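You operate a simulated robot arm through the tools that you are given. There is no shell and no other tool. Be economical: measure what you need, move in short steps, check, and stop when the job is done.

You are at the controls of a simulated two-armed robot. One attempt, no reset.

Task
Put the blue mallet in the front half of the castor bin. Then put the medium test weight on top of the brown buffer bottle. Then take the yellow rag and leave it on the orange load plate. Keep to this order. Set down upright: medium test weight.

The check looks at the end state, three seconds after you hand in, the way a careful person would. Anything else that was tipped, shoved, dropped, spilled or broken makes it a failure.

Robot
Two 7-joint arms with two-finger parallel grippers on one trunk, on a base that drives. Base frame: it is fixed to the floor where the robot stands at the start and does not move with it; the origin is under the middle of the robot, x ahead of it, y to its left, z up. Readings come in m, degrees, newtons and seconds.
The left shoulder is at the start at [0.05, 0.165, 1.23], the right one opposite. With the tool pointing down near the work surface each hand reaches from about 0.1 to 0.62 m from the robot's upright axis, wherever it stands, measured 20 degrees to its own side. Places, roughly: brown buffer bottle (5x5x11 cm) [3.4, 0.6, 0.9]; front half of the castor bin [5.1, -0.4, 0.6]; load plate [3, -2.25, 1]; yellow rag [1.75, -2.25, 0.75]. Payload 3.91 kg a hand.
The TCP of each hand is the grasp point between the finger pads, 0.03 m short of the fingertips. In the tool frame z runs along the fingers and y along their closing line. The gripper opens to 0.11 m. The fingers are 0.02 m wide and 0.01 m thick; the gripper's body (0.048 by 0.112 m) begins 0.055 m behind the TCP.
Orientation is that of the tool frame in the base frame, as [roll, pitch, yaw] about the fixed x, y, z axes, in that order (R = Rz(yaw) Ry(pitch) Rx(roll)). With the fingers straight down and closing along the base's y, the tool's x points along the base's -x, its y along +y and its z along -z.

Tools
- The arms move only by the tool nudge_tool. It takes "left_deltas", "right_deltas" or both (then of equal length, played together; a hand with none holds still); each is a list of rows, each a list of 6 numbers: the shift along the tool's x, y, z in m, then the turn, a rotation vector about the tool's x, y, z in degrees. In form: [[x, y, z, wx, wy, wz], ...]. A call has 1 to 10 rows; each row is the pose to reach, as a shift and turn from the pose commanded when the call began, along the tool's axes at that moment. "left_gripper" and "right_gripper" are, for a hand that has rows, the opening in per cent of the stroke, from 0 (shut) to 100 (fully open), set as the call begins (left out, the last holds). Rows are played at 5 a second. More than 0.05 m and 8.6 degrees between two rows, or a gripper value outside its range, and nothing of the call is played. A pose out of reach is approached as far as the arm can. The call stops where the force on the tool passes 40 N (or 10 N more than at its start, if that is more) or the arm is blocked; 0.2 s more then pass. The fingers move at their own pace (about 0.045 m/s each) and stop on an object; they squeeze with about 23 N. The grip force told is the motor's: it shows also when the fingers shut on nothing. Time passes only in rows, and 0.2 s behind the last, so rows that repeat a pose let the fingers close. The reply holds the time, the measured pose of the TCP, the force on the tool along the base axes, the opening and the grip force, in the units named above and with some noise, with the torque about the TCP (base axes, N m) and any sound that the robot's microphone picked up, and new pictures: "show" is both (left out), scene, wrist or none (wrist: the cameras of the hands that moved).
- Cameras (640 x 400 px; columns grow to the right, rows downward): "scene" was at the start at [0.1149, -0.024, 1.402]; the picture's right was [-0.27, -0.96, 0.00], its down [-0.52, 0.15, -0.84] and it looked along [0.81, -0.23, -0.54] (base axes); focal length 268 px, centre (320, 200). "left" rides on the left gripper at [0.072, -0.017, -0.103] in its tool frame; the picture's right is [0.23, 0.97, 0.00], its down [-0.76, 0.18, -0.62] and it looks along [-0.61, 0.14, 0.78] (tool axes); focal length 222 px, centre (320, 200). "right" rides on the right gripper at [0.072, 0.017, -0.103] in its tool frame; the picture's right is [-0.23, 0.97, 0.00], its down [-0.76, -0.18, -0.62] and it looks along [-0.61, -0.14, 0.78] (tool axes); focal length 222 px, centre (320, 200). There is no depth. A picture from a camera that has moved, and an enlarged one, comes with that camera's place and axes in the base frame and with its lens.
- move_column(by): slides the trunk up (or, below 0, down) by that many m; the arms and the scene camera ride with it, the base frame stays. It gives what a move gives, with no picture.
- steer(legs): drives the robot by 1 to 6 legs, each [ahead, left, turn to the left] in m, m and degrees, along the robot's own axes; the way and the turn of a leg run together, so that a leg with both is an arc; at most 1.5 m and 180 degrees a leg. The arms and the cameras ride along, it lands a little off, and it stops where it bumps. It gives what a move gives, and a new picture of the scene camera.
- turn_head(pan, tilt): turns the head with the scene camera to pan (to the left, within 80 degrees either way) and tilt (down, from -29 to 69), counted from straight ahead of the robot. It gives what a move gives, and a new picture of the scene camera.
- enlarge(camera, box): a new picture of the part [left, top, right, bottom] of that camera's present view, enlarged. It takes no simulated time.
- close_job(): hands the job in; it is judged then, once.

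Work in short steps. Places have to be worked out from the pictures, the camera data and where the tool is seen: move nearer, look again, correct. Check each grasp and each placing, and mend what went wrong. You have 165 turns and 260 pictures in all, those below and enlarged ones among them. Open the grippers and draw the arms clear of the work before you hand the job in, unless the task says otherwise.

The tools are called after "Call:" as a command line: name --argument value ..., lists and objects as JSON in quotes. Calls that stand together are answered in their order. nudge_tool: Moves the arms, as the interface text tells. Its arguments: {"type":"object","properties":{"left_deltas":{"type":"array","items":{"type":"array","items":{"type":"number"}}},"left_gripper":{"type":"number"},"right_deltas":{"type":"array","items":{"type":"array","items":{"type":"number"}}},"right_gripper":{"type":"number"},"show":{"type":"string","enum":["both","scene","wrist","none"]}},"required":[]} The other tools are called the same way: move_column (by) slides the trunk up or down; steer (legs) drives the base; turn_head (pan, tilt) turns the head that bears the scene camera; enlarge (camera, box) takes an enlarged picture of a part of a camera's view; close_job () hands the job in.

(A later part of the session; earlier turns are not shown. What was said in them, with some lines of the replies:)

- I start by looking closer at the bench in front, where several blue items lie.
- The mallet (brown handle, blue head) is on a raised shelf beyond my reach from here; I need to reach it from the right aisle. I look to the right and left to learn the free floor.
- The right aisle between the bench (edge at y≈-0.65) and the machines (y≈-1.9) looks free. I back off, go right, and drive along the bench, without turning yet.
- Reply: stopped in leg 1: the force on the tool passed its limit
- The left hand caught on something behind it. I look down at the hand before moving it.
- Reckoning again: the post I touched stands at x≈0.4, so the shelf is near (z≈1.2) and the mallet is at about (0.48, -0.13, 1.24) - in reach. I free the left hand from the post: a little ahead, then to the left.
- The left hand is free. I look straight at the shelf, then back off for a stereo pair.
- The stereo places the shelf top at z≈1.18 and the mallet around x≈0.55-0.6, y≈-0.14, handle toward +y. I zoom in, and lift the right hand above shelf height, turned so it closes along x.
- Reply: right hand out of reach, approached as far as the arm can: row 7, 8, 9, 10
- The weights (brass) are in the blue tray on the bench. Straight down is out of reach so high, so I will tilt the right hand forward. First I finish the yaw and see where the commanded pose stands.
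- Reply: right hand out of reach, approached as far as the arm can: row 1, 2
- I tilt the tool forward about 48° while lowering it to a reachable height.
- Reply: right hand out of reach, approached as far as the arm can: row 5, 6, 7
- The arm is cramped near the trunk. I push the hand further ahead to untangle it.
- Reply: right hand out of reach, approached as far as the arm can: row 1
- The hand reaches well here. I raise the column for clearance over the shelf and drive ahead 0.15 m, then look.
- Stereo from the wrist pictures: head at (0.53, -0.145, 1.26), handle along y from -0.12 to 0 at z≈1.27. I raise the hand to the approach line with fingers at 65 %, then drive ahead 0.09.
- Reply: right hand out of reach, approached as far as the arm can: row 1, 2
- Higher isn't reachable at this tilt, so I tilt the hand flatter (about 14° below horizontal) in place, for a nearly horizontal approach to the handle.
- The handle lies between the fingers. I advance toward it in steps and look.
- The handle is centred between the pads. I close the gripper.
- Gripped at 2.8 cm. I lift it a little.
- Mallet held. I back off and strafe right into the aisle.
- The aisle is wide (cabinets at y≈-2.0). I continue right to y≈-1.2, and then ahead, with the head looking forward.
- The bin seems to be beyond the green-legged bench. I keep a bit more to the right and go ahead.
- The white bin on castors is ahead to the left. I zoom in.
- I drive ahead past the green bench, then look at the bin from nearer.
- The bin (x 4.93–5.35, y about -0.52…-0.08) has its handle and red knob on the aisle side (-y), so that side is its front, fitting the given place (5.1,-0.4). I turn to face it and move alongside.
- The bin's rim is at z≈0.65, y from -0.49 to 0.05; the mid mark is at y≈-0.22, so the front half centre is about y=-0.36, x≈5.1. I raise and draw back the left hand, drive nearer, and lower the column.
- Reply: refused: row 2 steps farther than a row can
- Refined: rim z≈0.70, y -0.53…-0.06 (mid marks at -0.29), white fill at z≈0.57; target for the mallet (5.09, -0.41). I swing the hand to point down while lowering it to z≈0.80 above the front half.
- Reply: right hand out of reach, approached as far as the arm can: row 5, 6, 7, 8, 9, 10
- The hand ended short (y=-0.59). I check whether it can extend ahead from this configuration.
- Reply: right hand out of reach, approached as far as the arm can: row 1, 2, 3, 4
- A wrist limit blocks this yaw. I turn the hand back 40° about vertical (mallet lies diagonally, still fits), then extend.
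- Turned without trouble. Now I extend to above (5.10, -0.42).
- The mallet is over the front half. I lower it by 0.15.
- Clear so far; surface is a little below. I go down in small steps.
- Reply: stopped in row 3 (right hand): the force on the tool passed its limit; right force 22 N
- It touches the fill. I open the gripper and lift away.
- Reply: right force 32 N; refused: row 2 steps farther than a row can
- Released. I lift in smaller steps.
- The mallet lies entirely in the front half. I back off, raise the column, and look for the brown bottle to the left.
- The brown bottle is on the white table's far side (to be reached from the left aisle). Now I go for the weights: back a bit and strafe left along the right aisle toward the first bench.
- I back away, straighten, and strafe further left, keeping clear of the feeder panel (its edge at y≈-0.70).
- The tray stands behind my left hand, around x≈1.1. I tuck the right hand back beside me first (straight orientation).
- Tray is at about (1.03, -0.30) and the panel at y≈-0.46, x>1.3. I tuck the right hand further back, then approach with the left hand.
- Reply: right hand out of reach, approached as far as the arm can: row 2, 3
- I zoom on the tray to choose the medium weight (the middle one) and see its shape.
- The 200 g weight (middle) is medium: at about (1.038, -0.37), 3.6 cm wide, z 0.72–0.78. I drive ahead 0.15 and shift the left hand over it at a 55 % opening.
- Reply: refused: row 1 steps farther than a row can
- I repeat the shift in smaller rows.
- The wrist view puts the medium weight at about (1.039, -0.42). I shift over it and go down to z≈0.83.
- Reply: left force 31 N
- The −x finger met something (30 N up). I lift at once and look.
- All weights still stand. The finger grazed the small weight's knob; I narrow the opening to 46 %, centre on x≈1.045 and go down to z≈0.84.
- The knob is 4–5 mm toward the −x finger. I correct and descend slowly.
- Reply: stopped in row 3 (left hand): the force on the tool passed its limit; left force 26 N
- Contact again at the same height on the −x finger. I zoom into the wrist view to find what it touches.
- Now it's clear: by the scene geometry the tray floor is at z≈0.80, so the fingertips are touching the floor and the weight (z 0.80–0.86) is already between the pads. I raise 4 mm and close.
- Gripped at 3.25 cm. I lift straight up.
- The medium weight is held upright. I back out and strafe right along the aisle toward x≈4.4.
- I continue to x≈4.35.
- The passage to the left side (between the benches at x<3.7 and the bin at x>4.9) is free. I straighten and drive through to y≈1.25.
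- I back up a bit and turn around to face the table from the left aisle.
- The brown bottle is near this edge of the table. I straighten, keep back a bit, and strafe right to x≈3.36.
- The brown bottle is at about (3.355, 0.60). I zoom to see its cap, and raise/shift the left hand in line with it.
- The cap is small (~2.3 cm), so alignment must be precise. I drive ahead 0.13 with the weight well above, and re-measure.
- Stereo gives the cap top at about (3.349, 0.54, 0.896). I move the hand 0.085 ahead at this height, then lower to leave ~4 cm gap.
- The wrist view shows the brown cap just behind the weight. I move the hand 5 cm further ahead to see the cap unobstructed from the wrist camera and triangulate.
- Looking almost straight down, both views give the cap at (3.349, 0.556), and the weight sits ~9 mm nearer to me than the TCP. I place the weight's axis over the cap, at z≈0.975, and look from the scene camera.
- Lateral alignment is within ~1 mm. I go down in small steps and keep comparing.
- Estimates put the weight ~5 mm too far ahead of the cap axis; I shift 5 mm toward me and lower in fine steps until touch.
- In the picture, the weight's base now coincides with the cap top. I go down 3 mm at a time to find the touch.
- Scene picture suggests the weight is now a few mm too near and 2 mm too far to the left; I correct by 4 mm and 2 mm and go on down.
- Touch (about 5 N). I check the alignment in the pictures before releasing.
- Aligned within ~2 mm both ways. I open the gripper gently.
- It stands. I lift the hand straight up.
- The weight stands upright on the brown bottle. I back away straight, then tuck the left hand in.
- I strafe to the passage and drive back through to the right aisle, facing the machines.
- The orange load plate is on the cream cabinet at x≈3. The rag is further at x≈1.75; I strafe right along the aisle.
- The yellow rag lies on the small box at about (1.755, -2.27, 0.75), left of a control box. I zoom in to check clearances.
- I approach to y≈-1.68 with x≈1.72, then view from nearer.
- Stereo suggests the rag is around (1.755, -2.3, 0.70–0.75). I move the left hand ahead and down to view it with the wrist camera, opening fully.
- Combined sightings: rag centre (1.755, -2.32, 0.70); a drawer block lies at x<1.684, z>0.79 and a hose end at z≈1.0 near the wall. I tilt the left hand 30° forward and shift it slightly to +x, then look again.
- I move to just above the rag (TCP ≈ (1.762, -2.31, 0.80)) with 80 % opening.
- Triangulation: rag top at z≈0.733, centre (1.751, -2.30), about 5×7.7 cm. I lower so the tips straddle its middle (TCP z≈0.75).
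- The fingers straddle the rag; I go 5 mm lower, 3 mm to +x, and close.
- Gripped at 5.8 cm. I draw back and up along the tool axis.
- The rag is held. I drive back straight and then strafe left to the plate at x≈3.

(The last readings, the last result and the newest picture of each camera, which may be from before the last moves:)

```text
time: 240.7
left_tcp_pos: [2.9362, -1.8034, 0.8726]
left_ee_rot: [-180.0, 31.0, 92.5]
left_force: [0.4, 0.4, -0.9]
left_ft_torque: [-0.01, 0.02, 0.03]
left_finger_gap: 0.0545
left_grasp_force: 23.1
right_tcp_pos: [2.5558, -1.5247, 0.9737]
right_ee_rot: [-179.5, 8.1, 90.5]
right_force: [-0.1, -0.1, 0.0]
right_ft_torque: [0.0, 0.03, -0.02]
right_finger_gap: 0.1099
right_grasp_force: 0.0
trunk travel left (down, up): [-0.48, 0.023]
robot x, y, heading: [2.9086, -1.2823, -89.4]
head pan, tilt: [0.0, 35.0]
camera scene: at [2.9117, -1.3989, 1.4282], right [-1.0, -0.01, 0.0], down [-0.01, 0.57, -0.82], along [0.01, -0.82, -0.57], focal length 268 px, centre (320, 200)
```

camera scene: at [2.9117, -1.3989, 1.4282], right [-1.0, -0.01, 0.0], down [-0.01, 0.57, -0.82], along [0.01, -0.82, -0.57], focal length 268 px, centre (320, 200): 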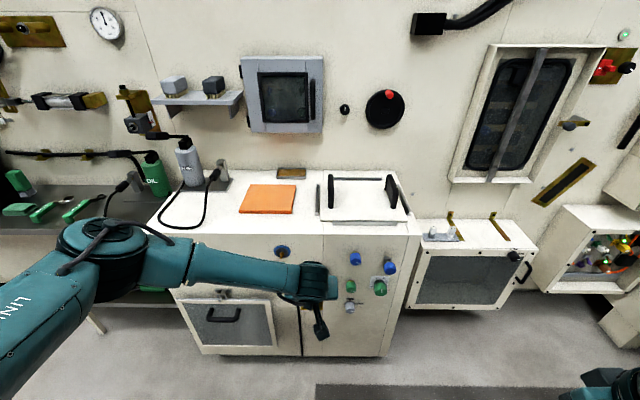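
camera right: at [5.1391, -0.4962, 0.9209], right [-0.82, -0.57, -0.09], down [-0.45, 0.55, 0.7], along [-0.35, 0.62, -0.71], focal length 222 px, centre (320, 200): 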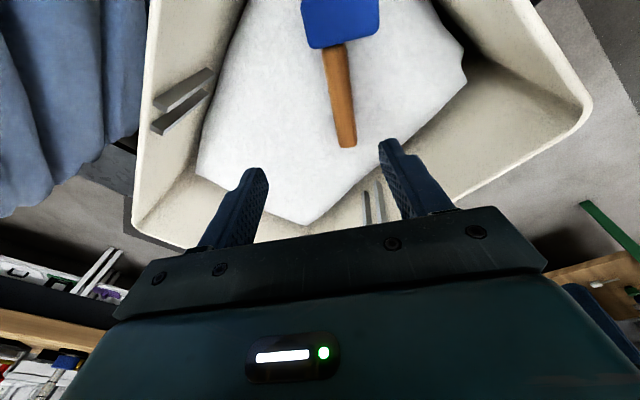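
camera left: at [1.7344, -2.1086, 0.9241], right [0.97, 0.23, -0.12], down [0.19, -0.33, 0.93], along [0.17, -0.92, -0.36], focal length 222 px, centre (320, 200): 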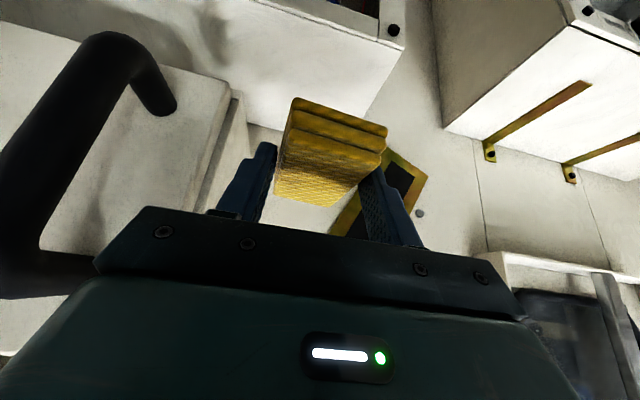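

The plate is at about (3.1, -2.25) on the cabinet top (z≈0.84, front y≈-2.05). To keep my left elbow from the oil cans, I raise the hand, turn 18° left and approach from slightly right.

Call:
nudge_tool --left_deltas '[[-0.0233, 0, -0.0385, 0, 0, 0], [-0.0465, 0, -0.077, 0, 0, 0], [-0.07, 0, -0.1155, 0, 0, 0], [-0.093, 0, -0.154, 0, 0, 0]]' --show "none"

Call:
steer --legs '[[0, 0, 17.5], [0.22, -0.15, 0]]'

Call:
turn_head --pan 10 --tilt 45

```text
time: 241.7
left_tcp_pos: [2.9383, -1.8066, 1.0535]
left_ee_rot: [-179.8, 31.0, 92.5]
left_force: [0.0, 0.3, -0.9]
left_ft_torque: [-0.03, 0.02, 0.01]
left_finger_gap: 0.0543
left_grasp_force: 23.3
right_tcp_pos: [2.555, -1.5243, 0.9731]
right_ee_rot: [-179.5, 8.0, 90.4]
right_force: [0.1, -0.6, -0.2]
right_ft_torque: [-0.03, -0.02, -0.01]
right_finger_gap: 0.11
right_grasp_force: 0.1
trunk travel left (down, up): [-0.48, 0.023]
robot x, y, heading: [2.9098, -1.2815, -89.4]
head pan, tilt: [0.0, 35.0]
```

```text
time: 244.6
left_tcp_pos: [3.0159, -2.0272, 1.0517]
left_ee_rot: [-179.7, 31.0, 109.8]
left_force: [-0.2, 0.0, -0.6]
left_ft_torque: [0.0, 0.0, 0.03]
left_finger_gap: 0.0541
left_grasp_force: 22.7
right_tcp_pos: [2.5684, -1.8721, 0.9733]
right_ee_rot: [-179.5, 8.0, 107.8]
right_force: [0.8, -0.4, 0.4]
right_ft_torque: [0.05, 0.01, 0.02]
right_finger_gap: 0.11
right_grasp_force: 0.1
trunk travel left (down, up): [-0.48, 0.023]
robot x, y, heading: [2.8342, -1.5368, -71.8]
head pan, tilt: [0.0, 35.0]
camera scene: at [2.8706, -1.6464, 1.4282], right [-0.95, -0.31, 0.0], down [-0.18, 0.55, -0.82], along [0.25, -0.78, -0.57], focal length 268 px, centre (320, 200)
```

scene: 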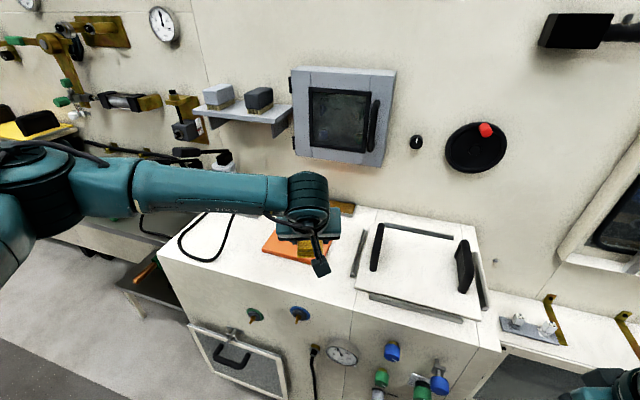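

```text
time: 245.3
left_tcp_pos: [3.0166, -2.027, 1.0532]
left_ee_rot: [-179.8, 31.0, 109.7]
left_force: [0.0, 0.2, -0.4]
left_ft_torque: [0.01, 0.02, 0.02]
left_finger_gap: 0.0543
left_grasp_force: 23.1
right_tcp_pos: [2.5684, -1.8713, 0.9728]
right_ee_rot: [-179.5, 8.0, 107.8]
right_force: [-0.8, 0.5, -0.5]
right_ft_torque: [0.0, -0.02, 0.0]
right_finger_gap: 0.1099
right_grasp_force: 0.2
trunk travel left (down, up): [-0.48, 0.023]
robot x, y, heading: [2.8364, -1.5306, -71.9]
head pan, tilt: [10.0, 45.0]
camera scene: at [2.8817, -1.6337, 1.4135], right [-0.88, -0.47, 0.0], down [-0.33, 0.62, -0.71], along [0.33, -0.62, -0.71], focal length 268 px, centre (320, 200)
```

scene: 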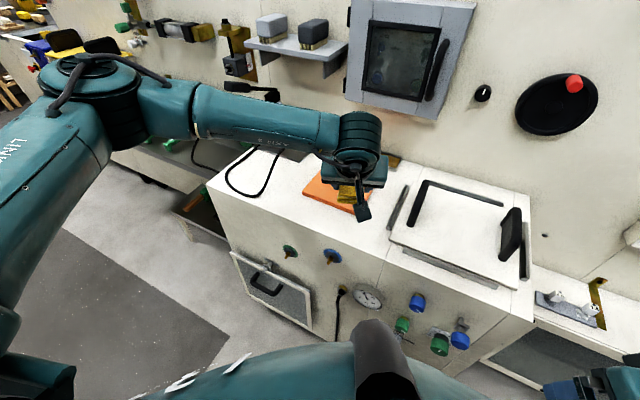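

Re-triangulating with this view, the cabinet top is higher: z≈0.97–1.0, front at y≈-1.91; so the rag is already nearly above the plate. I look through the wrist camera and zoom in the scene.

Call:
enlarge --camera "left" --box '[0, 0, 640, 400]'

Call:
enlarge --camera "scene" --box '[270, 120, 450, 250]'

```text
1.00 times, centred on (320, 200) of left
camera zoom: at [2.9617, -1.9233, 1.1042], right [0.85, 0.51, -0.12], down [0.28, -0.25, 0.93], along [0.44, -0.82, -0.36], focal length 222 px, centre (320, 200)
```

zoom: 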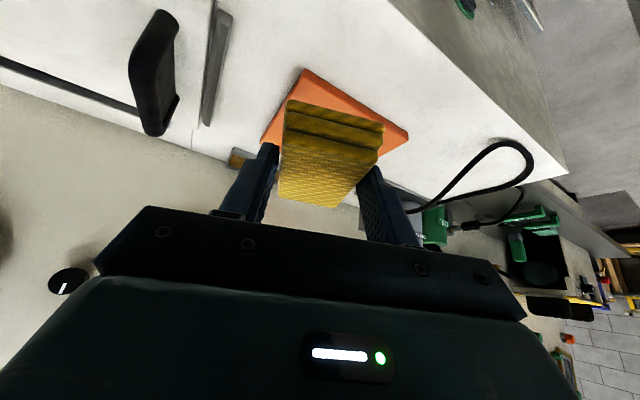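

```text
3.08 times, centred on (360, 185) of scene
camera zoom: at [2.8817, -1.6337, 1.4135], right [-0.88, -0.47, 0.0], down [-0.33, 0.62, -0.71], along [0.33, -0.62, -0.71], focal length 826 px, centre (197, 246)
```

zoom: 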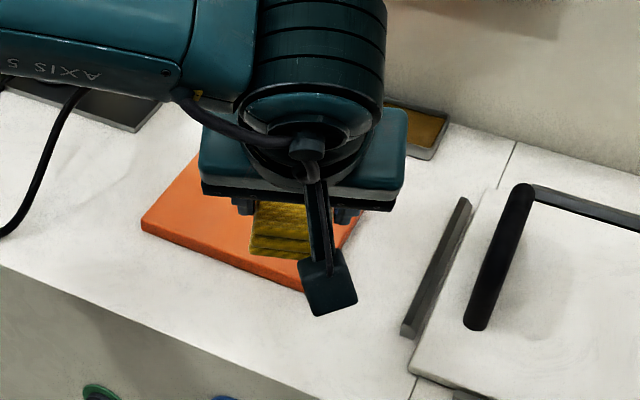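

Well-conditioned triangulation of the plate's corners: x 3.02–3.19, y -2.26…-2.10, z≈0.885. I drive 0.12 m nearer, then set the hand above the plate centre.

Call:
steer --legs '[[0.12, 0, 0]]'

```text
time: 246.6
left_tcp_pos: [3.0523, -2.1374, 1.0518]
left_ee_rot: [-179.8, 30.8, 110.0]
left_force: [0.3, 0.2, -0.4]
left_ft_torque: [0.03, 0.02, -0.01]
left_finger_gap: 0.0541
left_grasp_force: 23.1
right_tcp_pos: [2.6064, -1.9832, 0.9727]
right_ee_rot: [-179.5, 8.0, 108.0]
right_force: [0.3, 0.5, 0.4]
right_ft_torque: [0.0, 0.02, -0.02]
right_finger_gap: 0.1102
right_grasp_force: 0.1
trunk travel left (down, up): [-0.48, 0.023]
robot x, y, heading: [2.8719, -1.6455, -71.9]
head pan, tilt: [10.0, 45.0]
camera scene: at [2.9184, -1.745, 1.4133], right [-0.88, -0.47, 0.0], down [-0.33, 0.62, -0.71], along [0.33, -0.62, -0.71], focal length 268 px, centre (320, 200)
```

scene: 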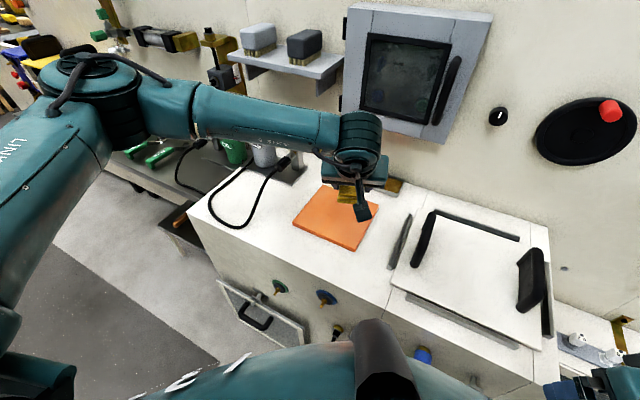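

The plate centre checks as (3.10, -2.17). I lower the rag toward it.

Call:
nudge_tool --left_deltas '[[0.008, 0.01, 0.035, 0, 0, 0], [0.016, 0.02, 0.07, 0, 0, 0], [0.024, 0.029, 0.1, 0, 0, 0]]' --show "both"

```text
time: 247.4
left_tcp_pos: [3.0904, -2.1537, 0.9548]
left_ee_rot: [-179.8, 31.0, 110.0]
left_force: [0.3, -0.4, 0.1]
left_ft_torque: [0.01, 0.0, 0.02]
left_finger_gap: 0.0541
left_grasp_force: 22.6
right_tcp_pos: [2.6058, -1.9825, 0.9731]
right_ee_rot: [-179.5, 8.1, 108.0]
right_force: [0.3, 0.3, 0.1]
right_ft_torque: [0.0, -0.01, 0.01]
right_finger_gap: 0.1101
right_grasp_force: 0.1
trunk travel left (down, up): [-0.48, 0.023]
robot x, y, heading: [2.8705, -1.6432, -71.9]
head pan, tilt: [10.0, 45.0]
camera scene: at [2.9184, -1.7443, 1.4134], right [-0.88, -0.47, 0.0], down [-0.33, 0.62, -0.71], along [0.33, -0.62, -0.71], focal length 268 px, centre (320, 200)
camera left: at [3.0355, -2.051, 1.0055], right [0.85, 0.51, -0.12], down [0.28, -0.25, 0.93], along [0.45, -0.82, -0.36], focal length 222 px, centre (320, 200)
```

scene: 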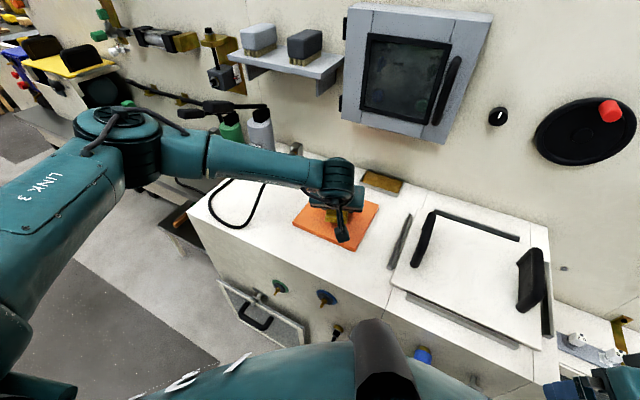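
left: 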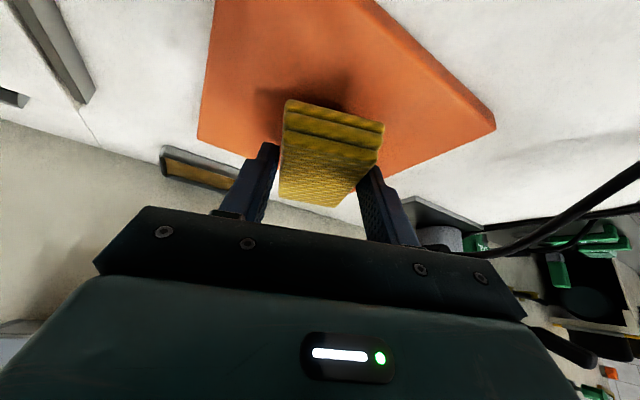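

Well over the plate. I lower 2.5 cm further in fine rows.

Call:
nudge_tool --left_deltas '[[0.005, 0, 0.0086, 0, 0, 0], [0.01, 0, 0.017, 0, 0, 0], [0.0138, 0, 0.0232, 0, 0, 0]]' --show "wrist"

```text
time: 248.2
left_tcp_pos: [3.0907, -2.1556, 0.9318]
left_ee_rot: [-179.8, 31.3, 110.0]
left_force: [1.3, 2.5, 12.0]
left_ft_torque: [0.4, 0.25, -0.1]
left_finger_gap: 0.0542
left_grasp_force: 23.6
right_tcp_pos: [2.6059, -1.9822, 0.973]
right_ee_rot: [-179.5, 8.1, 108.1]
right_force: [0.4, -0.1, -0.4]
right_ft_torque: [0.02, 0.0, 0.04]
right_finger_gap: 0.1103
right_grasp_force: 0.0
trunk travel left (down, up): [-0.48, 0.023]
robot x, y, heading: [2.8725, -1.6464, -71.8]
head pan, tilt: [10.0, 45.0]
camera left: at [3.0355, -2.0517, 0.982], right [0.85, 0.51, -0.12], down [0.28, -0.25, 0.93], along [0.45, -0.82, -0.35], focal length 222 px, centre (320, 200)
```

left: 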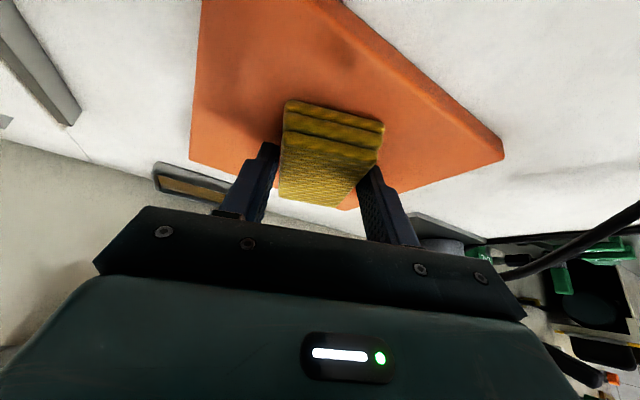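

The rag touches the plate and lies within its outline. I release and withdraw along the tool axis.

Call:
nudge_tool --left_deltas '[[-0.001, 0, -0.002, 0, 0, 0], [-0.001, 0, -0.002, 0, 0, 0], [-0.001, 0, -0.002, 0, 0, 0]]' --left_gripper 80 --show "wrist"

Call:
nudge_tool --left_deltas '[[-0.015, 0, -0.026, 0, 0, 0], [-0.03, 0, -0.055, 0, 0, 0], [-0.04, 0, -0.09, 0, 0, 0], [-0.05, 0, -0.13, 0, 0, 0]]' --show "both"

```text
time: 249.0
left_tcp_pos: [3.0918, -2.1551, 0.9311]
left_ee_rot: [-179.9, 31.0, 109.9]
left_force: [0.1, -0.1, 0.0]
left_ft_torque: [-0.04, 0.0, -0.03]
left_finger_gap: 0.088
left_grasp_force: 0.1
right_tcp_pos: [2.606, -1.9829, 0.9725]
right_ee_rot: [-179.6, 8.0, 108.1]
right_force: [0.0, 0.2, 0.3]
right_ft_torque: [-0.01, -0.04, 0.02]
right_finger_gap: 0.1101
right_grasp_force: 0.0
trunk travel left (down, up): [-0.48, 0.023]
robot x, y, heading: [2.874, -1.6437, -71.7]
head pan, tilt: [10.0, 45.0]
camera left: at [3.0363, -2.0519, 0.9821], right [0.85, 0.51, -0.12], down [0.28, -0.25, 0.93], along [0.45, -0.82, -0.36], focal length 222 px, centre (320, 200)
```

left: 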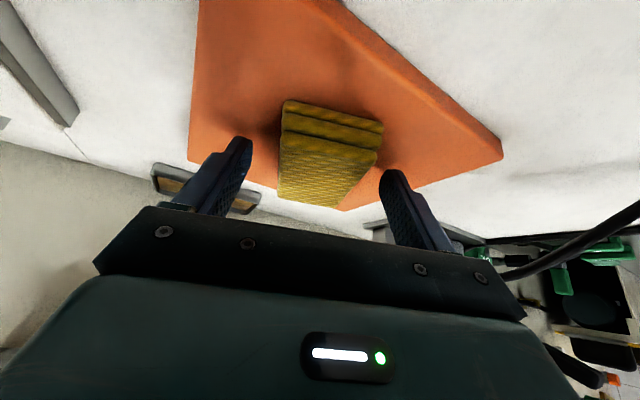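

```text
time: 250.0
left_tcp_pos: [3.0834, -2.1337, 1.0648]
left_ee_rot: [-179.9, 30.9, 110.0]
left_force: [0.2, 0.6, 0.2]
left_ft_torque: [-0.02, -0.03, 0.01]
left_finger_gap: 0.0878
left_grasp_force: 0.2
right_tcp_pos: [2.6061, -1.9823, 0.9739]
right_ee_rot: [-179.6, 8.1, 108.1]
right_force: [-0.5, 0.3, -0.3]
right_ft_torque: [-0.02, -0.01, -0.01]
right_finger_gap: 0.11
right_grasp_force: 0.0
trunk travel left (down, up): [-0.48, 0.023]
robot x, y, heading: [2.8726, -1.6459, -71.7]
head pan, tilt: [10.0, 45.0]
camera scene: at [2.9178, -1.7435, 1.4134], right [-0.88, -0.47, 0.0], down [-0.33, 0.62, -0.71], along [0.33, -0.62, -0.71], focal length 268 px, centre (320, 200)
camera left: at [3.0285, -2.0298, 1.1161], right [0.85, 0.51, -0.12], down [0.28, -0.25, 0.93], along [0.45, -0.82, -0.36], focal length 222 px, centre (320, 200)
```

scene: 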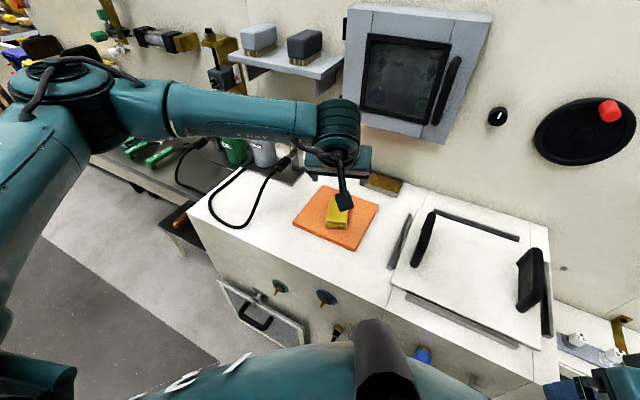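
left: 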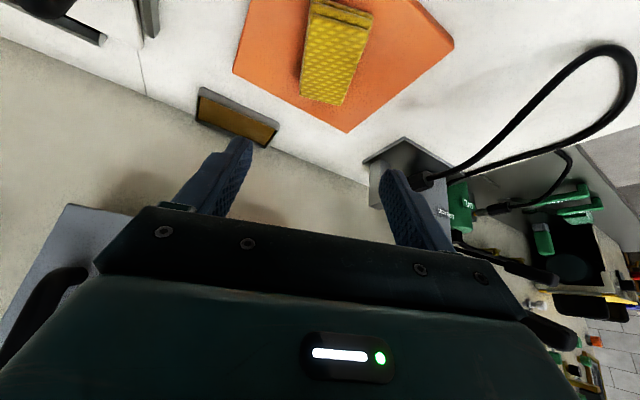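

The rag lies on the orange plate. I drive back clear of the work and open both grippers.

Call:
steer --legs '[[-0.4, 0, 0]]'

Call:
nudge_tool --left_deltas '[[0, 0, 0, 0, 0, 0], [0, 0, 0, 0, 0, 0]]' --left_gripper 100 --right_deltas '[[0, 0, 0, 0, 0, 0], [0, 0, 0, 0, 0, 0]]' --right_gripper 100 --show "scene"

```text
time: 252.5
left_tcp_pos: [2.9539, -1.7435, 1.065]
left_ee_rot: [-179.8, 31.1, 109.7]
left_force: [0.1, -0.2, 0.0]
left_ft_torque: [0.03, 0.0, 0.03]
left_finger_gap: 0.0876
left_grasp_force: 0.1
right_tcp_pos: [2.4773, -1.5904, 0.9724]
right_ee_rot: [-179.6, 8.0, 107.6]
right_force: [0.6, 0.1, 0.0]
right_ft_torque: [-0.02, 0.0, -0.02]
right_finger_gap: 0.11
right_grasp_force: 0.1
trunk travel left (down, up): [-0.48, 0.023]
robot x, y, heading: [2.7433, -1.2566, -72.1]
head pan, tilt: [10.0, 45.0]
camera scene: at [2.7903, -1.353, 1.4135], right [-0.88, -0.47, 0.0], down [-0.33, 0.62, -0.71], along [0.33, -0.63, -0.71], focal length 268 px, centre (320, 200)
```

scene: 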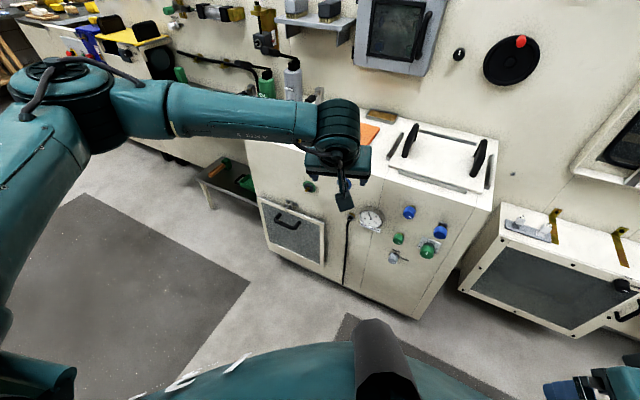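

```text
time: 253.1
left_tcp_pos: [2.9534, -1.743, 1.064]
left_ee_rot: [-179.8, 31.0, 109.7]
left_force: [0.5, 0.7, 0.2]
left_ft_torque: [0.03, -0.01, 0.0]
left_finger_gap: 0.1103
left_grasp_force: 0.1
right_tcp_pos: [2.4774, -1.5891, 0.9713]
right_ee_rot: [-179.5, 8.0, 107.8]
right_force: [0.1, 0.5, -0.4]
right_ft_torque: [0.01, 0.01, -0.04]
right_finger_gap: 0.11
right_grasp_force: 0.0
trunk travel left (down, up): [-0.48, 0.023]
robot x, y, heading: [2.7448, -1.2551, -72.0]
head pan, tilt: [10.0, 45.0]
camera scene: at [2.7905, -1.3535, 1.4134], right [-0.88, -0.47, 0.0], down [-0.33, 0.62, -0.71], along [0.33, -0.62, -0.71], focal length 268 px, centre (320, 200)
```

scene: 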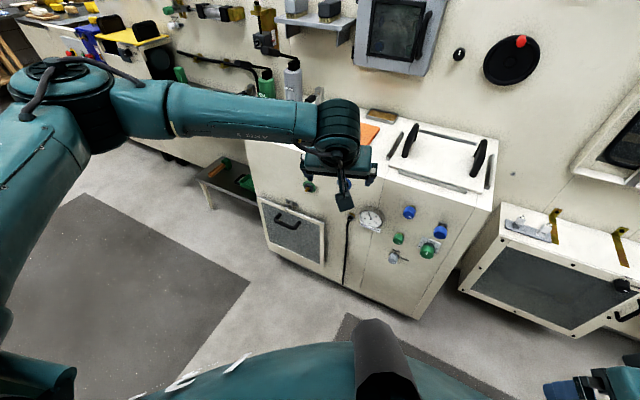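

All three placements are done, and the arms are clear with grippers open; I hand in.

Call:
close_job

```text
The job is handed in.
```

I handed the job in with all three items placed in order: the blue mallet in the front half of the castor bin, the medium (200 g) test weight upright on the brown buffer bottle, and the yellow rag on the orange load plate. I checked each one in the pictures right after placing it, but I did not look at the mallet or the weight again just before handing in.

Two bumps happened along the way:
- **Shelf post:** The left hand caught on it at the start.
- **Weight tray:** The left fingers pressed on its floor while I was picking up the weight.

Neither tipped or shifted anything that I could see.
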